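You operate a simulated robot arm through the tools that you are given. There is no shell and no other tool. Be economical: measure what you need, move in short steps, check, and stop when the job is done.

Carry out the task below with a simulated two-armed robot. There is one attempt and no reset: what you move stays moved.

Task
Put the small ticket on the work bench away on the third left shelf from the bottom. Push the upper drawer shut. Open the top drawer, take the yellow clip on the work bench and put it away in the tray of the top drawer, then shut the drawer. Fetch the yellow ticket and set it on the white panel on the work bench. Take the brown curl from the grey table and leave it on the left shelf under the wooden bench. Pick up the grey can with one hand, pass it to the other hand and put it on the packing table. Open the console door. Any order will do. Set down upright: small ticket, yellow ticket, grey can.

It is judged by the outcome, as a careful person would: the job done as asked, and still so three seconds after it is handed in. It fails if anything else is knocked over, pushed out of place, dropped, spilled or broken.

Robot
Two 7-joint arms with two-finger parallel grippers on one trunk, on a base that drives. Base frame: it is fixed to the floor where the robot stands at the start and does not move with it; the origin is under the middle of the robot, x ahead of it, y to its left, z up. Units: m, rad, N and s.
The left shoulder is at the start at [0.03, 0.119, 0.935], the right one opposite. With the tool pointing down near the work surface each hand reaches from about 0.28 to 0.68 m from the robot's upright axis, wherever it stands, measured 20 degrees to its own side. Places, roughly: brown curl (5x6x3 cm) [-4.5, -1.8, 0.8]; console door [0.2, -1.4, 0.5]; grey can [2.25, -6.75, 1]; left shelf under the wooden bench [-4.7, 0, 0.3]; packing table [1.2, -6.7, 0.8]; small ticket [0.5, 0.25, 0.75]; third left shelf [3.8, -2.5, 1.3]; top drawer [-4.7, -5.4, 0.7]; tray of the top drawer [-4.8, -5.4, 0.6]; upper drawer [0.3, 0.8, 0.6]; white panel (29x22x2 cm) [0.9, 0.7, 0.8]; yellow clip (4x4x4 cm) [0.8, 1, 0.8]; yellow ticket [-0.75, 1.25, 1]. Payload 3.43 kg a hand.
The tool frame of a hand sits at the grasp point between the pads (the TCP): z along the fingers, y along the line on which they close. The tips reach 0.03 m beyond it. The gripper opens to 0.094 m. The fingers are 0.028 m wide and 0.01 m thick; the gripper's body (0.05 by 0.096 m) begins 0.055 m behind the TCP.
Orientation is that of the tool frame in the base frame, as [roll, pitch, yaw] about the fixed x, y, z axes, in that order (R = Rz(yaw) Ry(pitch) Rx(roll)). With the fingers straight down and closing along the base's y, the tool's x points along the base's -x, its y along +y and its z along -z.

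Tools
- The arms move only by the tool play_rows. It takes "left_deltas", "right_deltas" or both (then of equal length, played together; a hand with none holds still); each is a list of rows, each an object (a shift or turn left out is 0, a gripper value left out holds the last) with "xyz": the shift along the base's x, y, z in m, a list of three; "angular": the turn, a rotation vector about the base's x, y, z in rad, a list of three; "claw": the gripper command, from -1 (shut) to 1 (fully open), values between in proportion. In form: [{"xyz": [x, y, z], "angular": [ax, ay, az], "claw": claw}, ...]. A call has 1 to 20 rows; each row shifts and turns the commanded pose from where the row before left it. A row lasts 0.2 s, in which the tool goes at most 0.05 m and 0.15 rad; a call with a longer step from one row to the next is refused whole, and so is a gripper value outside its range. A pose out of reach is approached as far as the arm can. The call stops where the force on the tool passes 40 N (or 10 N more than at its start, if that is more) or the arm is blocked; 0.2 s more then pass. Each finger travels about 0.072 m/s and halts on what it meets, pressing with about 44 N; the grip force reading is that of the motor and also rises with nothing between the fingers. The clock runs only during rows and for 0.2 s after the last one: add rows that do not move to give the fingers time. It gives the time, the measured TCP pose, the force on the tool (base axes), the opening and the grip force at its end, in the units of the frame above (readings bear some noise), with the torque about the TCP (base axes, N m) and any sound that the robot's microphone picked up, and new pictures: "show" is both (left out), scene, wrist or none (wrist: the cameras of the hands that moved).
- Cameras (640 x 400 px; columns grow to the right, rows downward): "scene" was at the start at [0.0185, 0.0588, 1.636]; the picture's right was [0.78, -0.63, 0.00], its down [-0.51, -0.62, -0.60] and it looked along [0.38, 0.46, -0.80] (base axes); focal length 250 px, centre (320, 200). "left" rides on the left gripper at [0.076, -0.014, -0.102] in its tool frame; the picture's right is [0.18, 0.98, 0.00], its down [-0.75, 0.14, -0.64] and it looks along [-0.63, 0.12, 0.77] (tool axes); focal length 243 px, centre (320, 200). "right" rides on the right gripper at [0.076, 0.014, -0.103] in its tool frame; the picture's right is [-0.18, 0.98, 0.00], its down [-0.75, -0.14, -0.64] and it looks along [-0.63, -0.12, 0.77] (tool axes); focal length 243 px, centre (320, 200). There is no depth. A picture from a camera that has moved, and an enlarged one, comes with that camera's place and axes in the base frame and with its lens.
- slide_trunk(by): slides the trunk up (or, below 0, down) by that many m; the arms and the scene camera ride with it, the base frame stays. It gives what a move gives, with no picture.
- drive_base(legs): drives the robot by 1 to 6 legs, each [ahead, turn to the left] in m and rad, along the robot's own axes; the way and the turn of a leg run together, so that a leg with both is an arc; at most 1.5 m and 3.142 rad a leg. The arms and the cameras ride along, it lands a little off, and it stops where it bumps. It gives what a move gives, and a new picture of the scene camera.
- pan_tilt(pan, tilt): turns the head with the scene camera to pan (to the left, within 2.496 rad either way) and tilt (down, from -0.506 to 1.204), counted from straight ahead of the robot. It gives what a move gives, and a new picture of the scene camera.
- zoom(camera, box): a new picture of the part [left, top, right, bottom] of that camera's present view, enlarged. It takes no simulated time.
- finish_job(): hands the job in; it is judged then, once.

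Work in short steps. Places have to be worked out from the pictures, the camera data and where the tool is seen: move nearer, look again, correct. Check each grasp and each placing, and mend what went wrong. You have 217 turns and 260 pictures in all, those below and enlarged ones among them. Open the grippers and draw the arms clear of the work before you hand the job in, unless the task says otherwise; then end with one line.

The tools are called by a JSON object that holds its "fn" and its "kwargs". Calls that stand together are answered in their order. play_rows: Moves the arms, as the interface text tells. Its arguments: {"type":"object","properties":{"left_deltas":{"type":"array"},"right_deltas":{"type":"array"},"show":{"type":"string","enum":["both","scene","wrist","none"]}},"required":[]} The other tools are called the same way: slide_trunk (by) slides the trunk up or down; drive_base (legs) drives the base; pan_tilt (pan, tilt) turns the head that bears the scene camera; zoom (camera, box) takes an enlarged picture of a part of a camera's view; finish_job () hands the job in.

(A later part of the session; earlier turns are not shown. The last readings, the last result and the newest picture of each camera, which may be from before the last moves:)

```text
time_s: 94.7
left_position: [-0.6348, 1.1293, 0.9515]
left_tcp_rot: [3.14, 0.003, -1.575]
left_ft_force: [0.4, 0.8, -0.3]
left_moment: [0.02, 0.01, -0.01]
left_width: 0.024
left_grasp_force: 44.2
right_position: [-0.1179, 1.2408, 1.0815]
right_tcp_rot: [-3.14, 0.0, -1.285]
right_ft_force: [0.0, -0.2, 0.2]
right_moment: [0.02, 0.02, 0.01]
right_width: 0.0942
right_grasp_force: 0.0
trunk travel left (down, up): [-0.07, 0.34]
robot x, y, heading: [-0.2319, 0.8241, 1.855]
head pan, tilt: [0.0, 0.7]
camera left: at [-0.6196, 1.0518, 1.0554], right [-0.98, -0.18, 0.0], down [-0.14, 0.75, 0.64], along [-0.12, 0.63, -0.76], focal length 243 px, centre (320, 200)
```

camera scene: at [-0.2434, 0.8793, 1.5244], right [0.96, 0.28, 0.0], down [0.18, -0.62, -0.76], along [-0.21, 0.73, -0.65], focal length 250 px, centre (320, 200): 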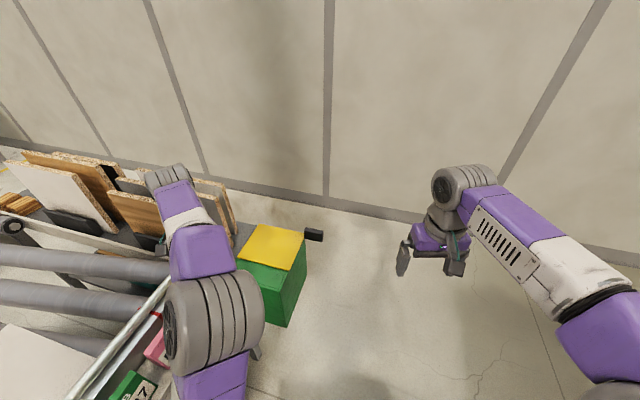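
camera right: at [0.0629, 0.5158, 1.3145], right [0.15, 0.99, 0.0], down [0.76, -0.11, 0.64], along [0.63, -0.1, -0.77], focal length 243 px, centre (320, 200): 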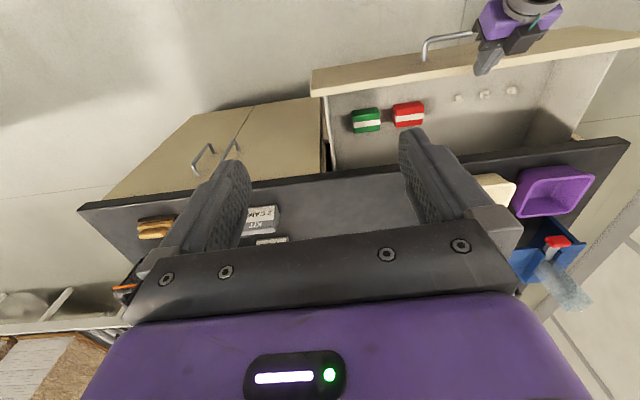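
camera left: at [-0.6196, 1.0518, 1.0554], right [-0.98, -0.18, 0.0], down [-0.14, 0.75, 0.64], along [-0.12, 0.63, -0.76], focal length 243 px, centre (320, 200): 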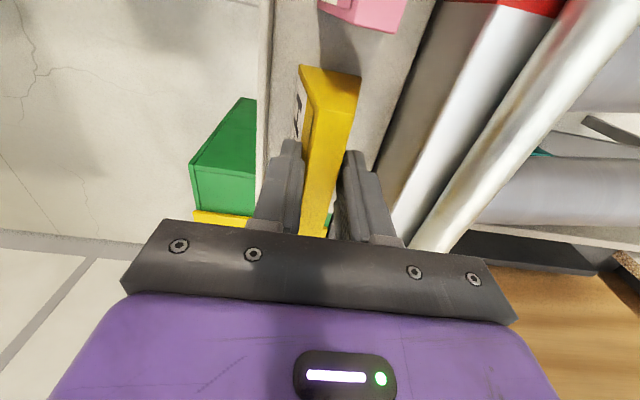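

Gripped (2.4 cm wide, 44 N). I lift it straight up.

{"fn": "play_rows", "kwargs": {"left_deltas": [{"xyz": [0, 0, 0.02]}, {"xyz": [0, 0, 0.03]}, {"xyz": [0, 0, 0.04]}, {"xyz": [0.02, 0, 0.04]}, {"xyz": [0.04, 0, 0.02]}, {"xyz": [0.045, -0.01, 0]}, {"xyz": [0.045, -0.01, 0]}], "show": "both"}}

```text
time_s: 96.3
left_position: [-0.4837, 1.1048, 1.1025]
left_tcp_rot: [3.139, 0.002, -1.572]
left_ft_force: [-0.3, 0.3, -1.1]
left_moment: [-0.02, 0.02, 0.02]
left_width: 0.0238
left_grasp_force: 43.9
right_position: [-0.1163, 1.2396, 1.0811]
right_tcp_rot: [3.141, 0.0, -1.286]
right_ft_force: [0.4, 0.3, 0.2]
right_moment: [0.01, 0.0, 0.02]
right_width: 0.0938
right_grasp_force: 0.0
trunk travel left (down, up): [-0.07, 0.34]
robot x, y, heading: [-0.23, 0.8231, 1.855]
head pan, tilt: [0.0, 0.7]
camera scene: at [-0.242, 0.8773, 1.5245], right [0.96, 0.28, 0.0], down [0.18, -0.62, -0.77], along [-0.21, 0.73, -0.64], focal length 250 px, centre (320, 200)
camera left: at [-0.4685, 1.0274, 1.2056], right [-0.98, -0.18, 0.0], down [-0.14, 0.75, 0.64], along [-0.12, 0.63, -0.76], focal length 243 px, centre (320, 200)
```

scene: 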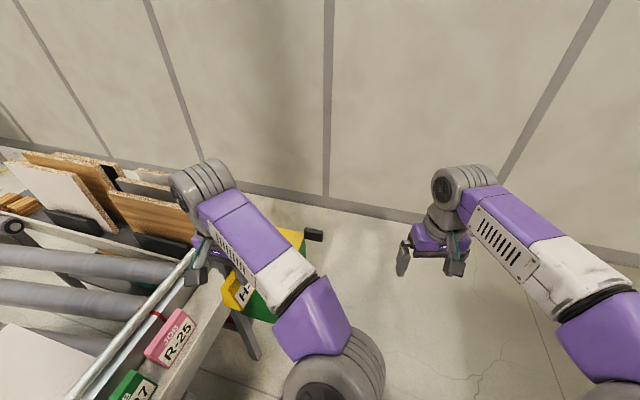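
left: 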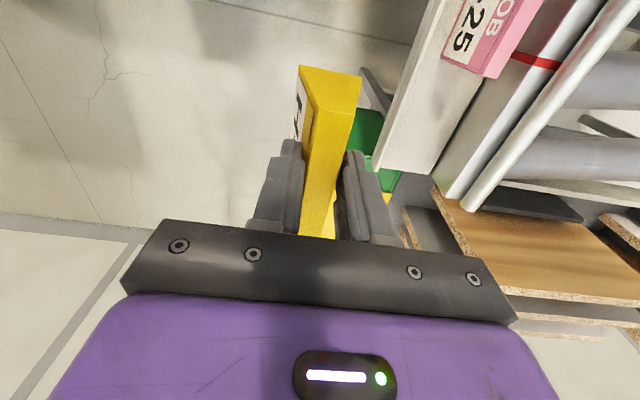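

The ticket is held level, bottom 5 cm below the TCP. I drive north around the bench end to its far side: first to about (0.05, 1.75), heading east.

{"fn": "drive_base", "kwargs": {"legs": [[0, -0.577], [0.97, 0], [0, -1.278]]}}

{"fn": "drive_base", "kwargs": {"legs": [[0.8, 0], [0.75, 0]]}}

```text
time_s: 106.2
left_position: [0.3724, 1.9234, 1.1023]
left_tcp_rot: [3.14, 0.003, 2.852]
left_ft_force: [0.0, 0.4, 0.1]
left_moment: [-0.01, -0.01, -0.05]
left_width: 0.023
left_grasp_force: 43.9
right_position: [0.4, 1.532, 1.081]
right_tcp_rot: [3.141, -0.002, 3.141]
right_ft_force: [-0.6, -0.3, 0.1]
right_moment: [0.0, 0.01, 0.01]
right_width: 0.0939
right_grasp_force: 0.0
trunk travel left (down, up): [-0.07, 0.34]
robot x, y, heading: [0.0302, 1.7538, 0.004]
head pan, tilt: [0.0, 0.7]
camera scene: at [0.0882, 1.7588, 1.5245], right [0.0, -1.0, 0.0], down [-0.64, 0.0, -0.76], along [0.76, 0.0, -0.64], focal length 250 px, centre (320, 200)
```

scene: 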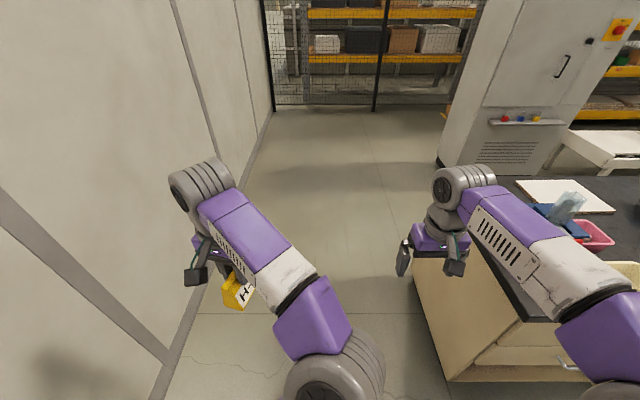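

```text
time_s: 114.0
left_position: [1.9009, 1.9545, 1.1013]
left_tcp_rot: [3.14, 0.003, 2.884]
left_ft_force: [-0.1, 0.0, -0.5]
left_moment: [0.02, 0.0, -0.01]
left_width: 0.0225
left_grasp_force: 43.7
right_position: [1.9395, 1.5638, 1.0804]
right_tcp_rot: [3.141, -0.004, -3.112]
right_ft_force: [0.5, -0.4, -0.4]
right_moment: [-0.01, -0.03, -0.01]
right_width: 0.0939
right_grasp_force: 0.1
trunk travel left (down, up): [-0.07, 0.34]
robot x, y, heading: [1.5643, 1.7779, 0.03]
head pan, tilt: [0.0, 0.7]
camera scene: at [1.6216, 1.7817, 1.5244], right [0.03, -1.0, 0.0], down [-0.64, -0.02, -0.76], along [0.76, 0.02, -0.64], focal length 250 px, centre (320, 200)
```

scene: 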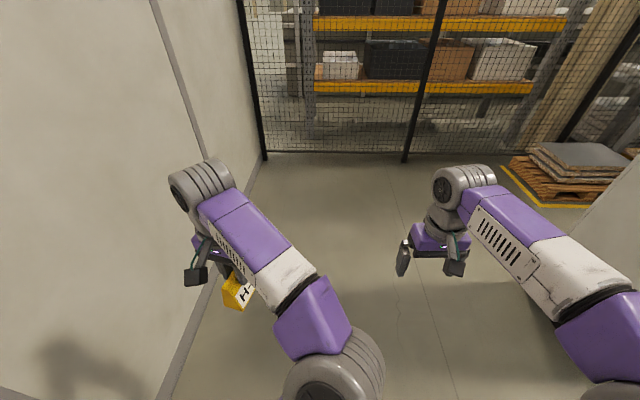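

The grip width is slowly shrinking (wedge), so I move on promptly: turn, drive down the far side of the bench and face it.

{"fn": "drive_base", "kwargs": {"legs": [[0, -1.6], [0.97, 0], [0, -1.571]]}}

```text
time_s: 126.9
left_position: [1.2, 0.6249, 1.1014]
left_tcp_rot: [3.139, 0.003, -0.288]
left_ft_force: [0.5, 0.4, -0.1]
left_moment: [0.02, 0.02, 0.0]
left_width: 0.0219
left_grasp_force: 44.0
right_position: [1.1713, 1.0158, 1.0806]
right_tcp_rot: [-3.141, -0.002, 0.001]
right_ft_force: [0.3, 0.1, 0.4]
right_moment: [-0.03, 0.05, -0.01]
right_width: 0.0941
right_grasp_force: 0.1
trunk travel left (down, up): [-0.07, 0.34]
robot x, y, heading: [1.5405, 0.7924, -3.142]
head pan, tilt: [0.0, 0.7]
camera scene: at [1.4875, 0.7927, 1.5245], right [0.0, 1.0, 0.0], down [0.64, 0.0, -0.76], along [-0.76, 0.0, -0.64], focal length 250 px, centre (320, 200)
```

scene: 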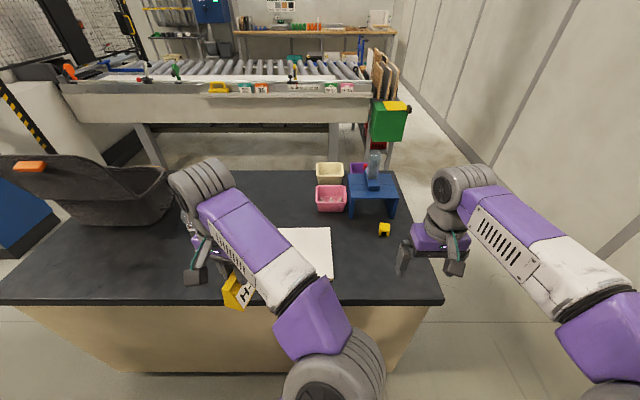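

I see panel x 0.84–1.06, y 0.54–0.83, clip next to the blue box. I move the left hand over the panel centre (0.95, 0.685).

{"fn": "play_rows", "kwargs": {"left_deltas": [{"xyz": [-0.04, 0.01, 0]}, {"xyz": [-0.045, 0.01, 0]}, {"xyz": [-0.045, 0.01, -0.01]}, {"xyz": [-0.04, 0.01, -0.02]}, {"xyz": [-0.04, 0.01, -0.025]}, {"xyz": [-0.04, 0.01, -0.025]}], "show": "both"}}

```text
time_s: 128.3
left_position: [1.0426, 0.694, 1.0559]
left_tcp_rot: [3.139, 0.004, -0.286]
left_ft_force: [-0.6, 0.2, 0.4]
left_moment: [-0.06, 0.01, 0.02]
left_width: 0.0216
left_grasp_force: 44.0
left hand out of reach, approached as far as the arm can: row 4, 5, 6
right_position: [1.1714, 1.0174, 1.0803]
right_tcp_rot: [3.139, -0.001, 0.0]
right_ft_force: [0.0, 0.0, -0.6]
right_moment: [-0.1, 0.03, 0.0]
right_width: 0.0939
right_grasp_force: 0.1
trunk travel left (down, up): [-0.07, 0.34]
robot x, y, heading: [1.5402, 0.7901, -3.138]
head pan, tilt: [0.0, 0.7]
camera scene: at [1.4879, 0.7961, 1.5244], right [0.0, 1.0, 0.0], down [0.64, 0.0, -0.77], along [-0.77, 0.0, -0.64], focal length 250 px, centre (320, 200)
camera left: at [1.1209, 0.6864, 1.158], right [-0.1, -0.99, 0.0], down [-0.76, 0.08, 0.64], along [-0.64, 0.06, -0.76], focal length 243 px, centre (320, 200)
```

scene: 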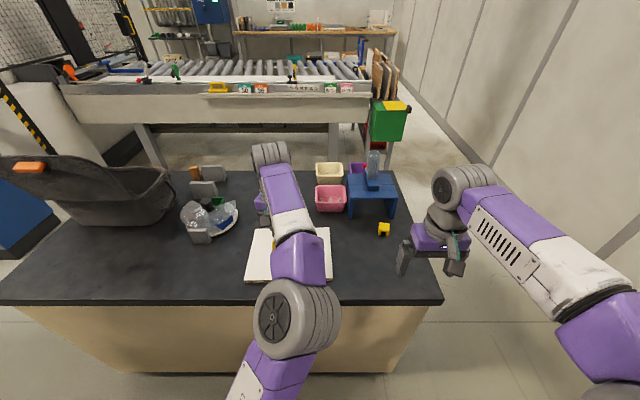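
left: 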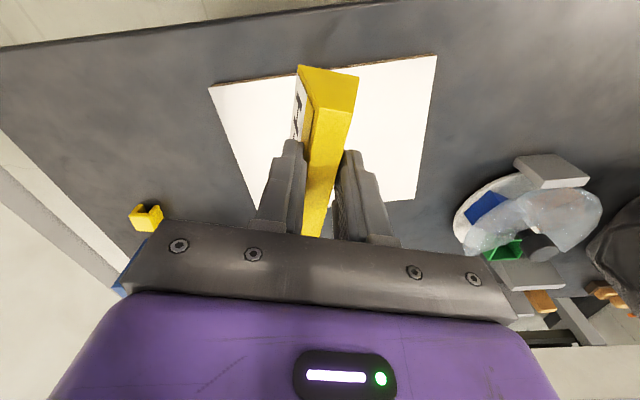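

Reach limit at 0.5 m ahead; there's room, so I drive 0.10 m forward, bringing the hand to x≈0.94.

{"fn": "drive_base", "kwargs": {"legs": [[0.095, 0]]}}

{"fn": "play_rows", "kwargs": {"left_deltas": [{"xyz": [0, 0, -0.04]}, {"xyz": [0, -0.005, -0.04]}, {"xyz": [0, 0, -0.03]}], "show": "both"}}

```text
time_s: 129.4
left_position: [0.9461, 0.6894, 1.0542]
left_tcp_rot: [3.14, 0.002, -0.283]
left_ft_force: [-0.5, -0.2, -0.1]
left_moment: [-0.01, -0.05, 0.02]
left_width: 0.0218
left_grasp_force: 44.0
right_position: [1.075, 1.0142, 1.0809]
right_tcp_rot: [-3.142, -0.002, 0.004]
right_ft_force: [0.5, 0.0, -0.7]
right_moment: [0.0, -0.02, -0.02]
right_width: 0.094
right_grasp_force: 0.0
trunk travel left (down, up): [-0.07, 0.34]
robot x, y, heading: [1.4452, 0.7883, -3.133]
head pan, tilt: [0.0, 0.7]
camera scene: at [1.3911, 0.7923, 1.5244], right [0.0, 1.0, 0.0], down [0.65, 0.0, -0.76], along [-0.76, 0.0, -0.65], focal length 250 px, centre (320, 200)
```

scene: 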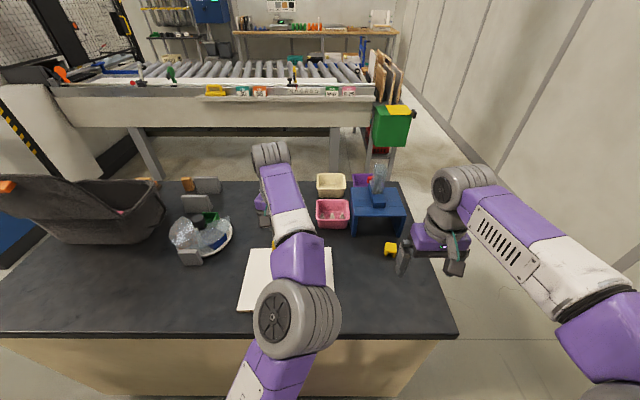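

```text
time_s: 130.2
left_position: [0.9477, 0.6845, 0.944]
left_tcp_rot: [3.139, 0.003, -0.284]
left_ft_force: [-0.3, -0.2, -0.5]
left_moment: [-0.01, -0.02, -0.03]
left_width: 0.0215
left_grasp_force: 44.3
right_position: [1.0757, 1.0149, 1.0805]
right_tcp_rot: [-3.141, -0.004, 0.003]
right_ft_force: [0.1, -0.9, -0.2]
right_moment: [-0.01, -0.02, 0.06]
right_width: 0.094
right_grasp_force: 0.0
trunk travel left (down, up): [-0.07, 0.34]
robot x, y, heading: [1.4458, 0.7922, -3.136]
head pan, tilt: [0.0, 0.7]
camera scene: at [1.3923, 0.7925, 1.5245], right [0.0, 1.0, 0.0], down [0.64, 0.0, -0.76], along [-0.76, 0.0, -0.64], focal length 250 px, centre (320, 200)
camera left: at [1.0259, 0.6774, 1.0471], right [-0.1, -1.0, 0.0], down [-0.76, 0.08, 0.64], along [-0.64, 0.06, -0.76], focal length 243 px, centre (320, 200)
```

scene: 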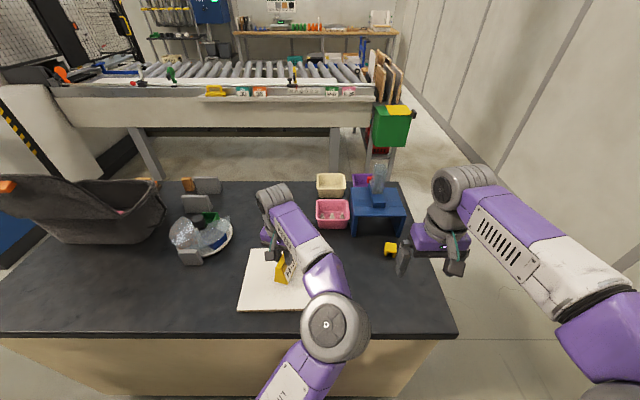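
left: 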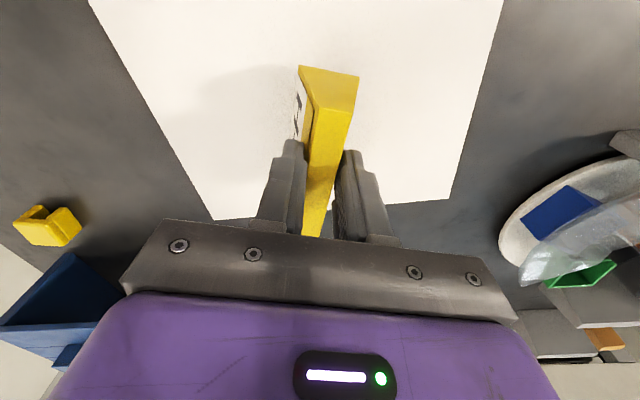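

Over the panel. I lower in small steps watching the vertical force.

{"fn": "play_rows", "kwargs": {"left_deltas": [{"xyz": [0, 0, -0.015]}, {"xyz": [0, 0, -0.015]}, {"xyz": [0, 0, -0.005]}, {}], "show": "none"}}

{"fn": "play_rows", "kwargs": {"left_deltas": [{"xyz": [0, 0, -0.005]}, {}], "show": "wrist"}}

```text
time_s: 131.1
left_position: [0.9481, 0.6853, 0.9178]
left_tcp_rot: [3.135, 0.014, -0.285]
left_ft_force: [5.2, 0.9, 16.1]
left_moment: [-0.1, -0.79, 0.07]
left_width: 0.0215
left_grasp_force: 44.4
right_position: [1.077, 1.0141, 1.0807]
right_tcp_rot: [-3.138, -0.001, 0.006]
right_ft_force: [0.5, 0.2, 0.7]
right_moment: [-0.01, -0.03, -0.01]
right_width: 0.0942
right_grasp_force: 0.0
trunk travel left (down, up): [-0.07, 0.34]
robot x, y, heading: [1.447, 0.789, -3.14]
head pan, tilt: [0.0, 0.7]
stopped in row 4 (left hand): the force on the tool passed its limit at 48 N (the readings are from after the stop); the commanded pose is now the measured one
```

```text
time_s: 131.5
left_position: [0.9468, 0.6845, 0.9176]
left_tcp_rot: [3.131, 0.022, -0.287]
left_ft_force: [5.6, 0.7, 16.9]
left_moment: [-0.1, -0.63, 0.09]
left_width: 0.0213
left_grasp_force: 43.6
right_position: [1.077, 1.0138, 1.0791]
right_tcp_rot: [-3.139, -0.003, 0.006]
right_ft_force: [-0.6, -0.8, 1.0]
right_moment: [-0.03, -0.02, 0.0]
right_width: 0.0939
right_grasp_force: 0.0
trunk travel left (down, up): [-0.07, 0.34]
robot x, y, heading: [1.4465, 0.7892, -3.141]
head pan, tilt: [0.0, 0.7]
stopped in row 2 (left hand): the force on the tool passed its limit at 44 N (the readings are from after the stop); the commanded pose is now the measured one
camera left: at [1.0271, 0.6778, 1.0187], right [-0.1, -0.99, 0.01], down [-0.75, 0.08, 0.66], along [-0.66, 0.06, -0.75], focal length 243 px, centre (320, 200)
```

left: 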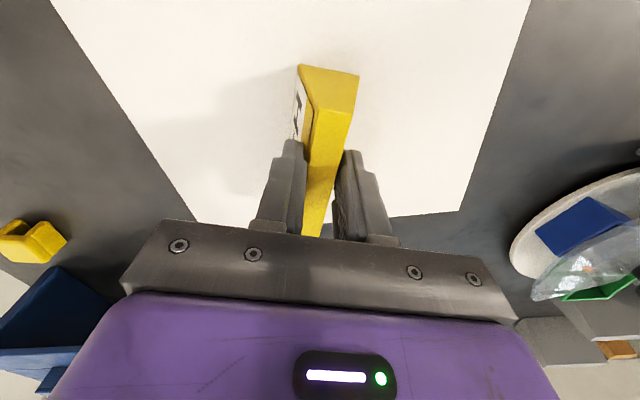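

Contact, with the torque showing the ticket's near (+x) end touches first—slightly pitched in the grip. I rotate −0.04 rad about y to level it and see the torque.

{"fn": "play_rows", "kwargs": {"left_deltas": [{"angular": [0, -0.03, 0], "xyz": [0, 0, 0.001]}, {"angular": [0, -0.02, 0]}, {}], "show": "none"}}

{"fn": "zoom", "kwargs": {"camera": "scene", "box": [200, 180, 360, 320]}}

```text
time_s: 132.3
left_position: [0.9455, 0.6837, 0.917]
left_tcp_rot: [-3.139, -0.025, -0.289]
left_ft_force: [-6.3, 1.8, 18.3]
left_moment: [0.46, 1.54, 0.02]
left_width: 0.0215
left_grasp_force: 44.3
right_position: [1.077, 1.0129, 1.0807]
right_tcp_rot: [3.141, -0.002, 0.003]
right_ft_force: [0.1, -0.5, 0.4]
right_moment: [0.0, 0.0, 0.0]
right_width: 0.0937
right_grasp_force: 0.0
trunk travel left (down, up): [-0.07, 0.34]
robot x, y, heading: [1.4442, 0.7927, -3.137]
head pan, tilt: [0.0, 0.7]
```

```text
2.86 times, centred on (280, 250) of scene
camera zoom: at [1.3936, 0.7928, 1.5246], right [0.0, 1.0, 0.0], down [0.64, 0.0, -0.77], along [-0.77, 0.0, -0.64], focal length 714 px, centre (434, 57)
```

zoom: 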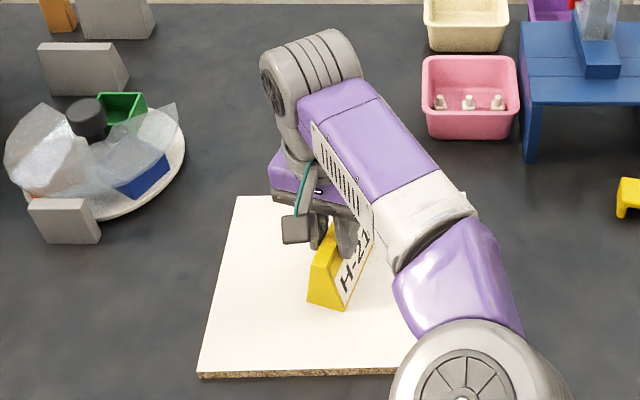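

The torque flipped, so the base is practically flat on the panel. I undo part of it and release.

{"fn": "play_rows", "kwargs": {"left_deltas": [{"angular": [0, 0.02, 0]}, {"claw": 0.1}, {}, {}, {"xyz": [0, 0, 0.02]}, {"xyz": [0, 0, 0.035]}, {"xyz": [0, 0, 0.045]}, {"xyz": [0.02, -0.02, 0.04]}], "show": "both"}}

```text
time_s: 134.1
left_position: [0.9632, 0.6642, 1.0583]
left_tcp_rot: [3.138, -0.007, -0.285]
left_ft_force: [0.3, -0.1, 0.4]
left_moment: [0.0, 0.01, 0.01]
left_width: 0.0518
left_grasp_force: 0.0
right_position: [1.0765, 1.013, 1.0808]
right_tcp_rot: [-3.141, -0.003, 0.005]
right_ft_force: [1.2, 0.6, 0.4]
right_moment: [0.0, -0.02, -0.01]
right_width: 0.0939
right_grasp_force: 0.1
trunk travel left (down, up): [-0.07, 0.34]
robot x, y, heading: [1.4477, 0.7915, -3.141]
head pan, tilt: [0.0, 0.7]
camera scene: at [1.3933, 0.7919, 1.5245], right [0.0, 1.0, 0.0], down [0.64, 0.0, -0.77], along [-0.77, 0.0, -0.64], focal length 250 px, centre (320, 200)
camera left: at [1.041, 0.6573, 1.1621], right [-0.1, -0.99, 0.0], down [-0.77, 0.08, 0.64], along [-0.63, 0.06, -0.77], focal length 243 px, centre (320, 200)
```

scene: 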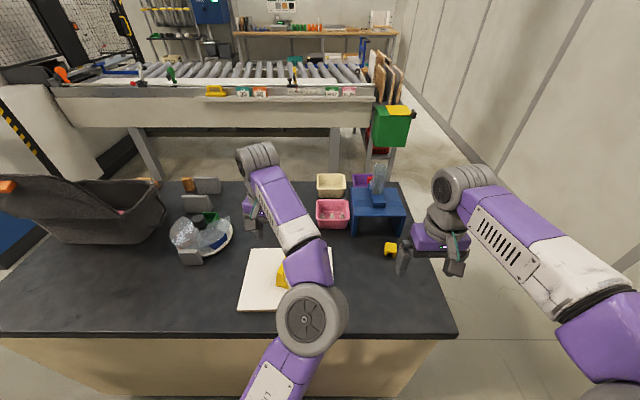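
left: 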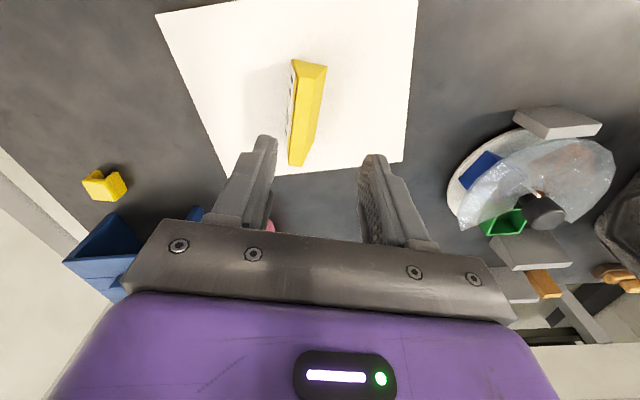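

The yellow ticket stands upright on the panel. Now the clip: both cameras give ≈(0.85, 1.02). I move the right hand closer and look with its camera.

{"fn": "drive_base", "kwargs": {"legs": [[0.05, 0]]}}

{"fn": "play_rows", "kwargs": {"right_deltas": [{"xyz": [-0.045, 0, -0.01]}, {"xyz": [-0.045, 0, -0.02]}, {"xyz": [-0.03, 0, -0.03]}], "show": "wrist"}}

{"fn": "zoom", "kwargs": {"camera": "right", "box": [200, 40, 440, 200]}}

```text
time_s: 135.0
left_position: [0.912, 0.6662, 1.0572]
left_tcp_rot: [3.139, -0.007, -0.287]
left_ft_force: [-0.4, -1.0, 0.3]
left_moment: [-0.01, -0.01, -0.01]
left_width: 0.0518
left_grasp_force: 0.0
right_position: [1.0255, 1.0154, 1.0797]
right_tcp_rot: [-3.14, -0.005, 0.003]
right_ft_force: [-0.7, -0.2, 0.0]
right_moment: [0.01, -0.01, 0.02]
right_width: 0.094
right_grasp_force: 0.0
trunk travel left (down, up): [-0.07, 0.34]
robot x, y, heading: [1.3961, 0.7905, -3.137]
head pan, tilt: [0.0, 0.7]
camera scene: at [1.3416, 0.7923, 1.5244], right [0.0, 1.0, 0.0], down [0.65, 0.0, -0.76], along [-0.76, 0.0, -0.65], focal length 250 px, centre (320, 200)
```

scene: 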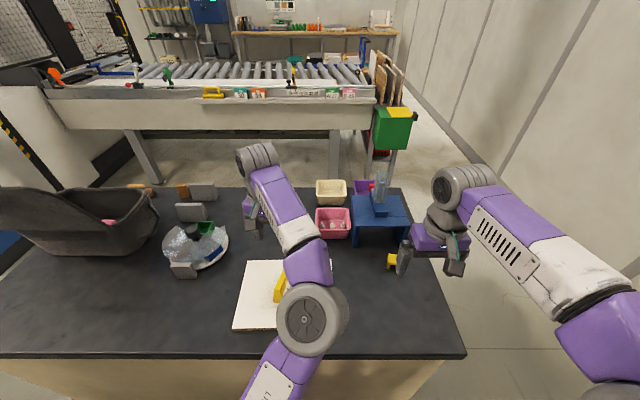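

```text
time_s: 135.8
left_position: [0.913, 0.6652, 1.0571]
left_tcp_rot: [3.14, -0.009, -0.288]
left_ft_force: [0.2, -0.1, 0.0]
left_moment: [-0.01, -0.01, 0.0]
left_width: 0.0517
left_grasp_force: 0.0
right_position: [0.9047, 1.0159, 1.0228]
right_tcp_rot: [-3.141, -0.003, 0.003]
right_ft_force: [0.4, -0.6, -0.2]
right_moment: [0.01, -0.01, 0.0]
right_width: 0.0941
right_grasp_force: 0.0
trunk travel left (down, up): [-0.07, 0.34]
robot x, y, heading: [1.3938, 0.7914, -3.139]
head pan, tilt: [0.0, 0.7]
camera right: at [0.9807, 0.9997, 1.1256], right [-0.18, -0.98, 0.0], down [-0.76, 0.14, 0.64], along [-0.63, 0.12, -0.77], focal length 243 px, centre (320, 200)
```

right: 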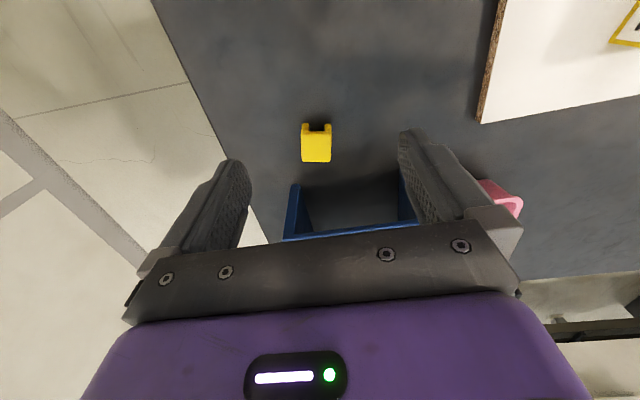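

```text
2.50 times, centred on (320, 120) of right
camera zoom: at [0.9807, 0.9997, 1.1256], right [-0.18, -0.98, 0.0], down [-0.76, 0.14, 0.64], along [-0.63, 0.12, -0.77], focal length 606 px, centre (320, 400)
```

zoom: 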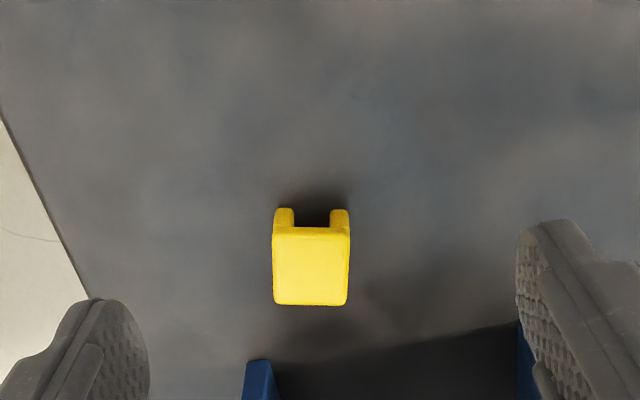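

The clip's top is at ≈(0.855, 1.028), aligned with the hand; the blue stand's front is x≈0.77, clear. I descend over the clip.

{"fn": "play_rows", "kwargs": {"right_deltas": [{"xyz": [-0.025, 0.006, -0.03]}, {"xyz": [-0.025, 0.006, -0.03]}, {"xyz": [0, 0, -0.03]}, {}], "show": "wrist"}}

```text
time_s: 136.8
left_position: [0.9141, 0.6645, 1.0577]
left_tcp_rot: [3.141, -0.01, -0.285]
left_ft_force: [0.2, 0.0, 0.4]
left_moment: [0.0, 0.03, -0.01]
left_width: 0.0516
left_grasp_force: 0.0
right_position: [0.8551, 1.026, 0.9317]
right_tcp_rot: [-3.139, -0.002, 0.003]
right_ft_force: [-0.4, 0.7, -0.8]
right_moment: [0.0, 0.0, 0.01]
right_width: 0.0938
right_grasp_force: 0.2
trunk travel left (down, up): [-0.07, 0.34]
robot x, y, heading: [1.3971, 0.7894, -3.14]
head pan, tilt: [0.0, 0.7]
camera right: at [0.9313, 1.0111, 1.0354], right [-0.18, -0.98, 0.0], down [-0.76, 0.14, 0.64], along [-0.63, 0.12, -0.77], focal length 243 px, centre (320, 200)
```

right: 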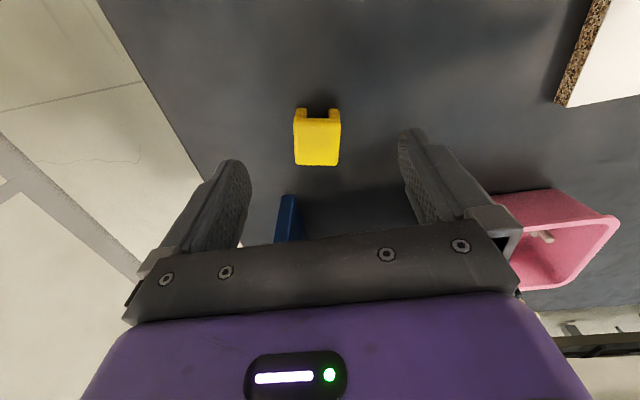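

Still consistent. I descend to z≈0.875 and close.

{"fn": "play_rows", "kwargs": {"right_deltas": [{"xyz": [-0.002, 0.001, -0.03]}, {"xyz": [0, 0, -0.025]}, {}, {"claw": -1}, {}, {}, {}, {}], "show": "wrist"}}

```text
time_s: 138.6
left_position: [0.9136, 0.6648, 1.0574]
left_tcp_rot: [3.139, -0.008, -0.287]
left_ft_force: [0.4, 0.3, 0.1]
left_moment: [-0.01, -0.03, 0.02]
left_width: 0.052
left_grasp_force: 0.1
right_position: [0.8546, 1.0285, 0.8757]
right_tcp_rot: [3.141, -0.006, 0.003]
right_ft_force: [1.1, 0.5, 0.6]
right_moment: [-0.04, -0.02, 0.01]
right_width: 0.0362
right_grasp_force: 44.1
trunk travel left (down, up): [-0.07, 0.34]
robot x, y, heading: [1.3984, 0.7877, -3.143]
head pan, tilt: [0.0, 0.7]
camera right: at [0.9297, 1.0127, 0.9796], right [-0.18, -0.98, 0.0], down [-0.76, 0.14, 0.64], along [-0.63, 0.12, -0.77], focal length 243 px, centre (320, 200)
```

right: 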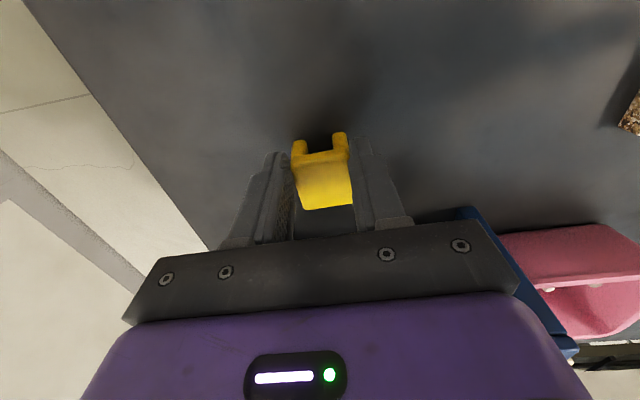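

The clip is held (3.6 cm). I lift it, draw both hands back, and reverse from the bench.

{"fn": "play_rows", "kwargs": {"right_deltas": [{"xyz": [0.01, 0, 0.03]}, {"xyz": [0.01, 0, 0.04]}, {"xyz": [0.02, 0, 0.04]}, {"xyz": [0.04, 0, 0.03]}, {"xyz": [0.04, 0, 0.02]}, {"xyz": [0.04, 0, 0.02]}, {"xyz": [0.04, -0.02, 0.02]}], "left_deltas": [{"xyz": [0, 0, 0.02]}, {"xyz": [0.02, 0, 0.03]}, {"xyz": [0.04, 0, 0.02]}, {"xyz": [0.04, 0, 0]}, {"xyz": [0.04, 0.01, 0]}, {"xyz": [0.04, 0.01, 0]}, {"xyz": [0.04, 0.01, 0]}], "show": "none"}}

{"fn": "drive_base", "kwargs": {"legs": [[-0.16, 0], [0, -1.571], [1.25, 0]]}}

```text
time_s: 140.2
left_position: [1.135, 0.6948, 1.1292]
left_tcp_rot: [3.141, -0.006, -0.29]
left_ft_force: [0.0, 0.9, -0.6]
left_moment: [0.01, 0.06, -0.02]
left_width: 0.0516
left_grasp_force: 0.0
right_position: [1.0557, 1.0052, 1.0767]
right_tcp_rot: [-3.141, -0.002, 0.001]
right_ft_force: [-0.3, -0.9, -0.3]
right_moment: [0.0, -0.01, -0.03]
right_width: 0.0362
right_grasp_force: 43.8
trunk travel left (down, up): [-0.07, 0.34]
robot x, y, heading: [1.3957, 0.7938, -3.145]
head pan, tilt: [0.0, 0.7]
```

```text
time_s: 151.3
left_position: [1.4403, 2.2989, 1.1288]
left_tcp_rot: [3.141, -0.009, -1.846]
left_ft_force: [-0.4, 0.1, -0.8]
left_moment: [-0.01, -0.03, 0.03]
left_width: 0.0519
left_grasp_force: 0.0
right_position: [1.7512, 2.3817, 1.0772]
right_tcp_rot: [-3.14, -0.003, -1.554]
right_ft_force: [-0.5, -0.5, -0.7]
right_moment: [0.0, 0.05, -0.02]
right_width: 0.0362
right_grasp_force: 43.9
trunk travel left (down, up): [-0.07, 0.34]
robot x, y, heading: [1.5433, 2.0352, 1.589]
head pan, tilt: [0.0, 0.7]
camera scene: at [1.5421, 2.0937, 1.5245], right [1.0, 0.02, 0.0], down [0.01, -0.64, -0.76], along [-0.01, 0.76, -0.64], focal length 250 px, centre (320, 200)
```

scene: 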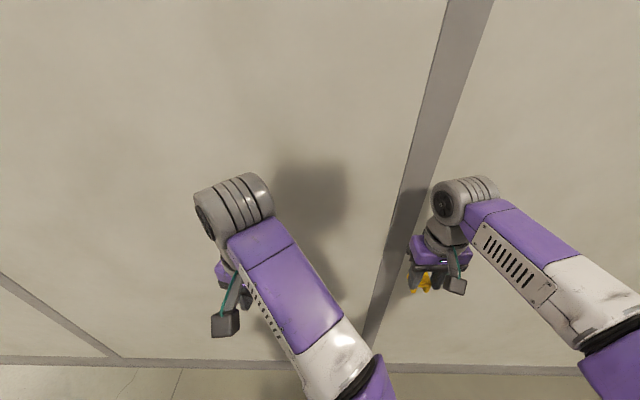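

Wall is at y≈2.58. I back 0.1 m, turn west, and look along the corridor.

{"fn": "drive_base", "kwargs": {"legs": [[-0.09, 0], [0, 1.56]]}}

{"fn": "pan_tilt", "kwargs": {"pan": 0.0, "tilt": 0.35}}

```text
time_s: 156.2
left_position: [1.28, 1.8513, 1.1292]
left_tcp_rot: [3.14, -0.008, -0.29]
left_ft_force: [0.4, 0.1, -0.3]
left_moment: [-0.03, -0.01, 0.02]
left_width: 0.0518
left_grasp_force: 0.2
right_position: [1.2003, 2.1627, 1.0748]
right_tcp_rot: [-3.14, -0.004, 0.002]
right_ft_force: [-0.2, 0.0, -0.1]
right_moment: [0.03, -0.02, 0.03]
right_width: 0.0363
right_grasp_force: 43.8
trunk travel left (down, up): [-0.07, 0.34]
robot x, y, heading: [1.5402, 1.9501, -3.139]
head pan, tilt: [0.0, 0.7]
camera scene: at [1.4895, 1.949, 1.5245], right [0.0, 1.0, 0.0], down [0.64, 0.0, -0.76], along [-0.76, 0.0, -0.64], focal length 250 px, centre (320, 200)
```

scene: 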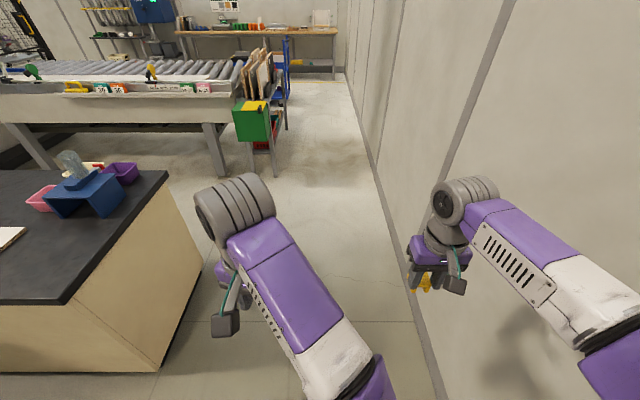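

```text
time_s: 157.0
left_position: [1.279, 1.8518, 1.1296]
left_tcp_rot: [3.14, -0.009, -0.29]
left_ft_force: [-0.2, 0.1, -0.6]
left_moment: [0.0, -0.04, 0.01]
left_width: 0.0518
left_grasp_force: 0.0
right_position: [1.201, 2.1609, 1.0776]
right_tcp_rot: [-3.139, -0.002, 0.002]
right_ft_force: [-0.8, 0.0, 0.0]
right_moment: [0.0, 0.0, 0.01]
right_width: 0.0365
right_grasp_force: 43.4
trunk travel left (down, up): [-0.07, 0.34]
robot x, y, heading: [1.5428, 1.9472, -3.136]
head pan, tilt: [0.0, 0.351]
camera scene: at [1.4813, 1.949, 1.5558], right [0.0, 1.0, 0.0], down [0.34, 0.0, -0.94], along [-0.94, 0.0, -0.34], focal length 250 px, centre (320, 200)
```

scene: 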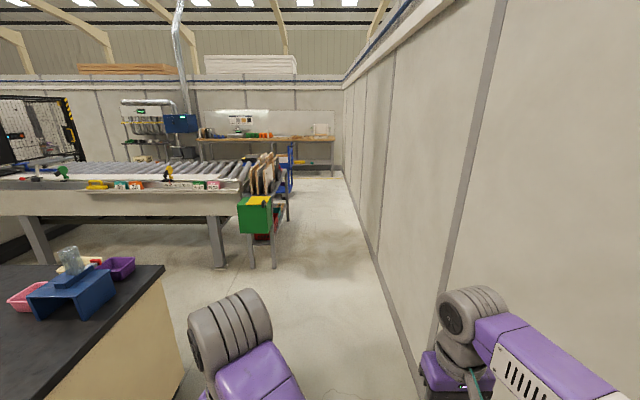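

The corridor is clear (free from y≈1.5 to the wall at 2.58). I drive west.

{"fn": "drive_base", "kwargs": {"legs": [[1.5, 0], [1.5, 0], [1.5, 0]]}}

{"fn": "pan_tilt", "kwargs": {"pan": 0.9, "tilt": 0.35}}

```text
time_s: 178.3
left_position: [-3.1685, 1.8075, 1.1283]
left_tcp_rot: [3.141, -0.007, -0.289]
left_ft_force: [-0.5, 0.7, 0.2]
left_moment: [-0.02, 0.0, 0.0]
left_width: 0.0516
left_grasp_force: 0.1
right_position: [-3.2475, 2.1182, 1.0772]
right_tcp_rot: [-3.139, -0.005, 0.004]
right_ft_force: [-0.2, 0.1, -0.9]
right_moment: [-0.01, -0.02, 0.0]
right_width: 0.0366
right_grasp_force: 44.6
trunk travel left (down, up): [-0.07, 0.34]
robot x, y, heading: [-2.9066, 1.9081, -3.143]
head pan, tilt: [0.0, 0.351]
camera scene: at [-2.9669, 1.9049, 1.5559], right [0.0, 1.0, 0.0], down [0.34, 0.0, -0.94], along [-0.94, 0.0, -0.34], focal length 250 px, centre (320, 200)
```

scene: 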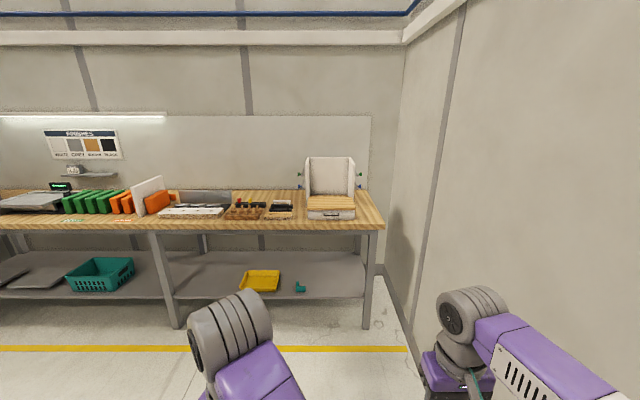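

```text
time_s: 179.5
left_position: [-3.1687, 1.8075, 1.1279]
left_tcp_rot: [3.14, -0.009, -0.287]
left_ft_force: [-0.7, 0.3, 0.0]
left_moment: [0.02, -0.02, 0.03]
left_width: 0.0515
left_grasp_force: 0.0
right_position: [-3.2469, 2.1177, 1.0778]
right_tcp_rot: [-3.138, -0.004, 0.003]
right_ft_force: [-1.1, 0.4, -0.3]
right_moment: [0.0, -0.02, -0.01]
right_width: 0.0364
right_grasp_force: 43.8
trunk travel left (down, up): [-0.07, 0.34]
robot x, y, heading: [-2.9067, 1.9016, -3.138]
head pan, tilt: [0.901, 0.351]
camera scene: at [-2.9313, 1.832, 1.5559], right [-0.78, 0.62, 0.0], down [0.21, 0.27, -0.94], along [-0.58, -0.74, -0.34], focal length 250 px, centre (320, 200)
```

scene: 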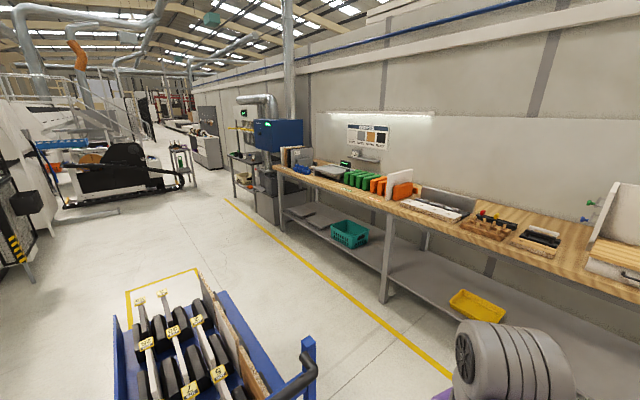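

West bench found with lower shelf (teal basket on the left part). I move to the lane x≈−3.7, turn south and drive toward the drawers.

{"fn": "drive_base", "kwargs": {"legs": [[0.78, 0], [0, 1.567], [1.5, 0], [1.5, 0]]}}

{"fn": "pan_tilt", "kwargs": {"pan": -0.3, "tilt": 0.35}}

```text
time_s: 201.5
left_position: [-3.618, -1.3564, 1.1293]
left_tcp_rot: [3.139, -0.009, 1.28]
left_ft_force: [0.9, -0.3, -0.2]
left_moment: [0.0, 0.01, -0.02]
left_width: 0.0517
left_grasp_force: 0.1
right_position: [-3.9289, -1.434, 1.0765]
right_tcp_rot: [-3.141, -0.006, 1.573]
right_ft_force: [0.4, -0.3, 0.1]
right_moment: [-0.03, -0.04, -0.01]
right_width: 0.0361
right_grasp_force: 43.8
trunk travel left (down, up): [-0.07, 0.34]
robot x, y, heading: [-3.7124, -1.0895, -1.573]
head pan, tilt: [0.901, 0.351]
camera scene: at [-3.6385, -1.1188, 1.5559], right [-0.62, -0.78, 0.0], down [-0.27, 0.21, -0.94], along [0.74, -0.58, -0.34], focal length 250 px, centre (320, 200)
```

scene: 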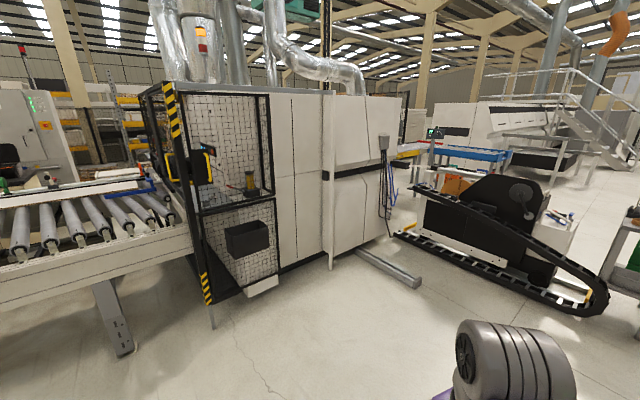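

```text
time_s: 202.9
left_position: [-3.6172, -1.3559, 1.128]
left_tcp_rot: [3.14, -0.009, 1.28]
left_ft_force: [0.8, -0.7, 0.3]
left_moment: [0.01, 0.04, 0.04]
left_width: 0.0515
left_grasp_force: 0.0
right_position: [-3.9284, -1.4344, 1.0758]
right_tcp_rot: [-3.14, -0.003, 1.573]
right_ft_force: [-0.1, -0.3, 0.0]
right_moment: [0.01, 0.04, 0.01]
right_width: 0.0362
right_grasp_force: 43.7
trunk travel left (down, up): [-0.07, 0.34]
robot x, y, heading: [-3.7133, -1.0906, -1.573]
head pan, tilt: [-0.3, 0.351]
camera scene: at [-3.7389, -1.1497, 1.5559], right [-0.96, 0.29, 0.0], down [0.1, 0.33, -0.94], along [-0.28, -0.9, -0.34], focal length 250 px, centre (320, 200)
```

scene: 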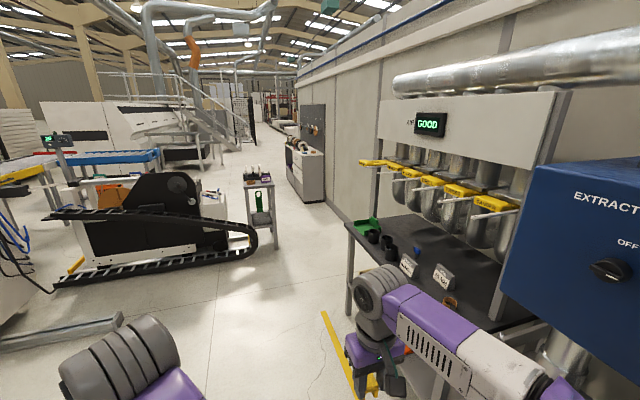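

The grey curl table is at right; the drawer cabinet is farther at the wall, with a small wheeled table in between. I drive nearer and look again.

{"fn": "drive_base", "kwargs": {"legs": [[1.2, 0]]}}

{"fn": "pan_tilt", "kwargs": {"pan": -0.15, "tilt": 0.45}}

```text
time_s: 208.9
left_position: [-3.6171, -2.5544, 1.1279]
left_tcp_rot: [3.139, -0.009, 1.281]
left_ft_force: [0.2, 0.6, -0.7]
left_moment: [0.03, -0.02, 0.01]
left_width: 0.0517
left_grasp_force: 0.2
right_position: [-3.9278, -2.6324, 1.0776]
right_tcp_rot: [-3.139, -0.003, 1.572]
right_ft_force: [0.5, 1.3, -0.7]
right_moment: [0.04, 0.0, -0.03]
right_width: 0.0362
right_grasp_force: 44.2
trunk travel left (down, up): [-0.07, 0.34]
robot x, y, heading: [-3.7141, -2.2904, -1.567]
head pan, tilt: [-0.3, 0.351]
camera scene: at [-3.7382, -2.3487, 1.5558], right [-0.96, 0.29, 0.0], down [0.1, 0.33, -0.94], along [-0.28, -0.9, -0.34], focal length 250 px, centre (320, 200)
```

scene: 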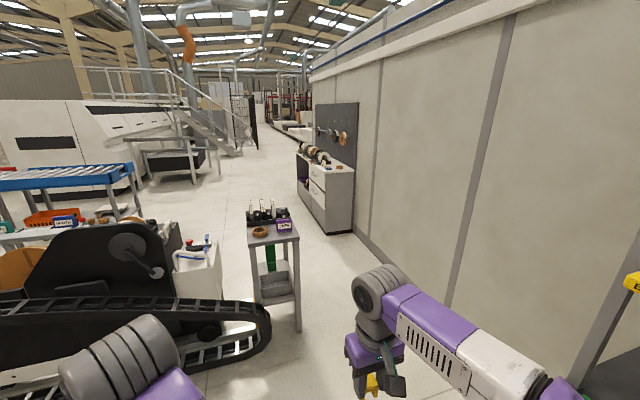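

```text
time_s: 209.6
left_position: [-3.6167, -2.553, 1.1284]
left_tcp_rot: [3.14, -0.007, 1.281]
left_ft_force: [0.9, -0.5, -0.3]
left_moment: [0.02, -0.03, 0.0]
left_width: 0.0514
left_grasp_force: 0.1
right_position: [-3.9281, -2.6327, 1.0761]
right_tcp_rot: [-3.14, -0.006, 1.572]
right_ft_force: [0.4, -0.2, -0.1]
right_moment: [0.02, 0.01, 0.01]
right_width: 0.0363
right_grasp_force: 44.5
trunk travel left (down, up): [-0.07, 0.34]
robot x, y, heading: [-3.7141, -2.2925, -1.569]
head pan, tilt: [-0.15, 0.45]
camera scene: at [-3.7244, -2.3503, 1.5467], right [-0.99, 0.15, 0.0], down [0.06, 0.43, -0.9], along [-0.13, -0.89, -0.43], focal length 250 px, centre (320, 200)
```

scene: 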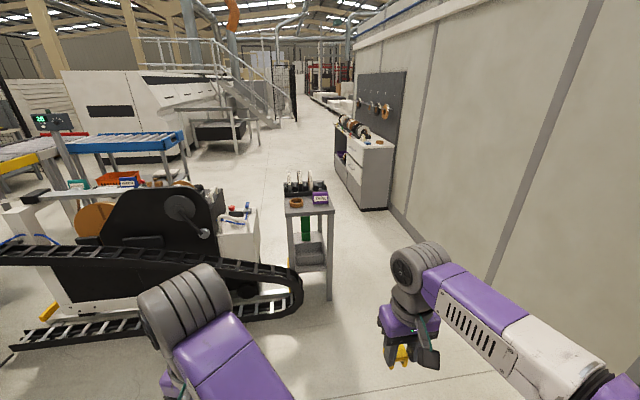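

I zoom on the cabinet to see which side carries the drawers.

{"fn": "zoom", "kwargs": {"camera": "scene", "box": [310, 100, 430, 220]}}

```text
3.33 times, centred on (370, 160) of scene
camera zoom: at [-3.7244, -2.3503, 1.5467], right [-0.99, 0.15, 0.0], down [0.06, 0.43, -0.9], along [-0.13, -0.89, -0.43], focal length 833 px, centre (153, 333)
```

zoom: 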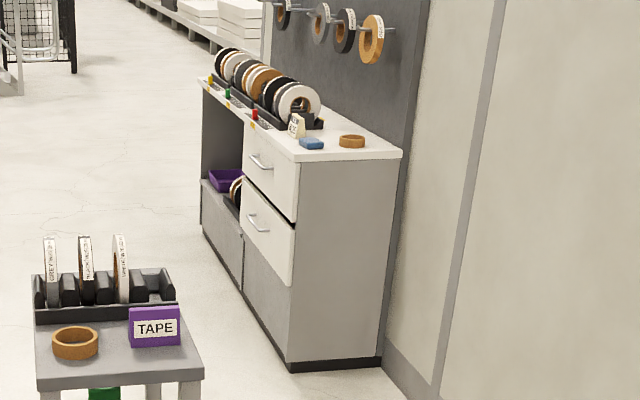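

Drawers face +x (east); top handle ≈(-4.58, -5.45, 0.76). I thread west of the small table: to (-4.5, -3.8) first.

{"fn": "drive_base", "kwargs": {"legs": [[0, -0.465], [1.5, 0], [0.2, 0], [0, 0.465]]}}

{"fn": "pan_tilt", "kwargs": {"pan": 0.2, "tilt": 0.6}}

```text
time_s: 220.8
left_position: [-4.3592, -4.0438, 1.13]
left_tcp_rot: [3.139, -0.01, 1.288]
left_ft_force: [-0.2, -0.6, 0.1]
left_moment: [-0.01, -0.02, 0.03]
left_width: 0.0515
left_grasp_force: 0.1
right_position: [-4.6711, -4.1236, 1.0768]
right_tcp_rot: [-3.139, -0.003, 1.577]
right_ft_force: [0.2, -0.7, -0.5]
right_moment: [0.01, 0.01, -0.02]
right_width: 0.0362
right_grasp_force: 44.2
trunk travel left (down, up): [-0.07, 0.34]
robot x, y, heading: [-4.4589, -3.7802, -1.571]
head pan, tilt: [-0.15, 0.45]
camera scene: at [-4.4693, -3.8395, 1.5467], right [-0.99, 0.14, 0.0], down [0.06, 0.43, -0.9], along [-0.13, -0.89, -0.44], focal length 250 px, centre (320, 200)
```

scene: 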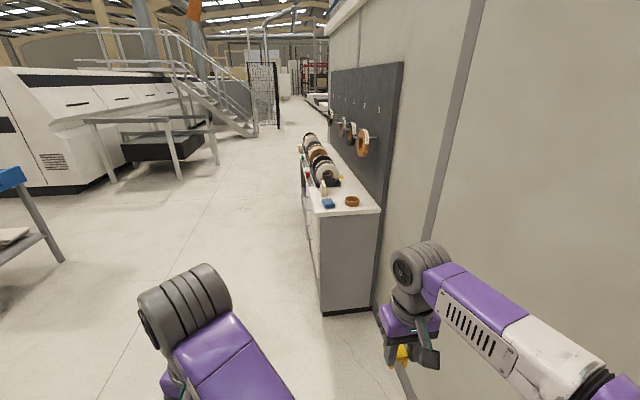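

```text
time_s: 221.6
left_position: [-4.361, -4.0436, 1.1286]
left_tcp_rot: [3.141, -0.007, 1.286]
left_ft_force: [-0.3, -0.8, -0.3]
left_moment: [-0.01, 0.03, 0.0]
left_width: 0.0514
left_grasp_force: 0.1
right_position: [-4.6719, -4.122, 1.0768]
right_tcp_rot: [-3.14, -0.004, 1.578]
right_ft_force: [-0.2, 0.0, 0.3]
right_moment: [0.0, 0.0, 0.0]
right_width: 0.0364
right_grasp_force: 44.2
trunk travel left (down, up): [-0.07, 0.34]
robot x, y, heading: [-4.4613, -3.779, -1.567]
head pan, tilt: [0.201, 0.6]
camera scene: at [-4.4383, -3.8349, 1.5331], right [-0.98, -0.2, 0.0], down [-0.12, 0.55, -0.83], along [0.17, -0.81, -0.56], focal length 250 px, centre (320, 200)
```

scene: 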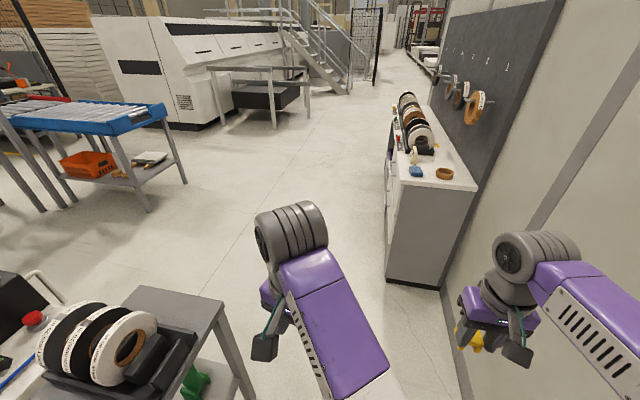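

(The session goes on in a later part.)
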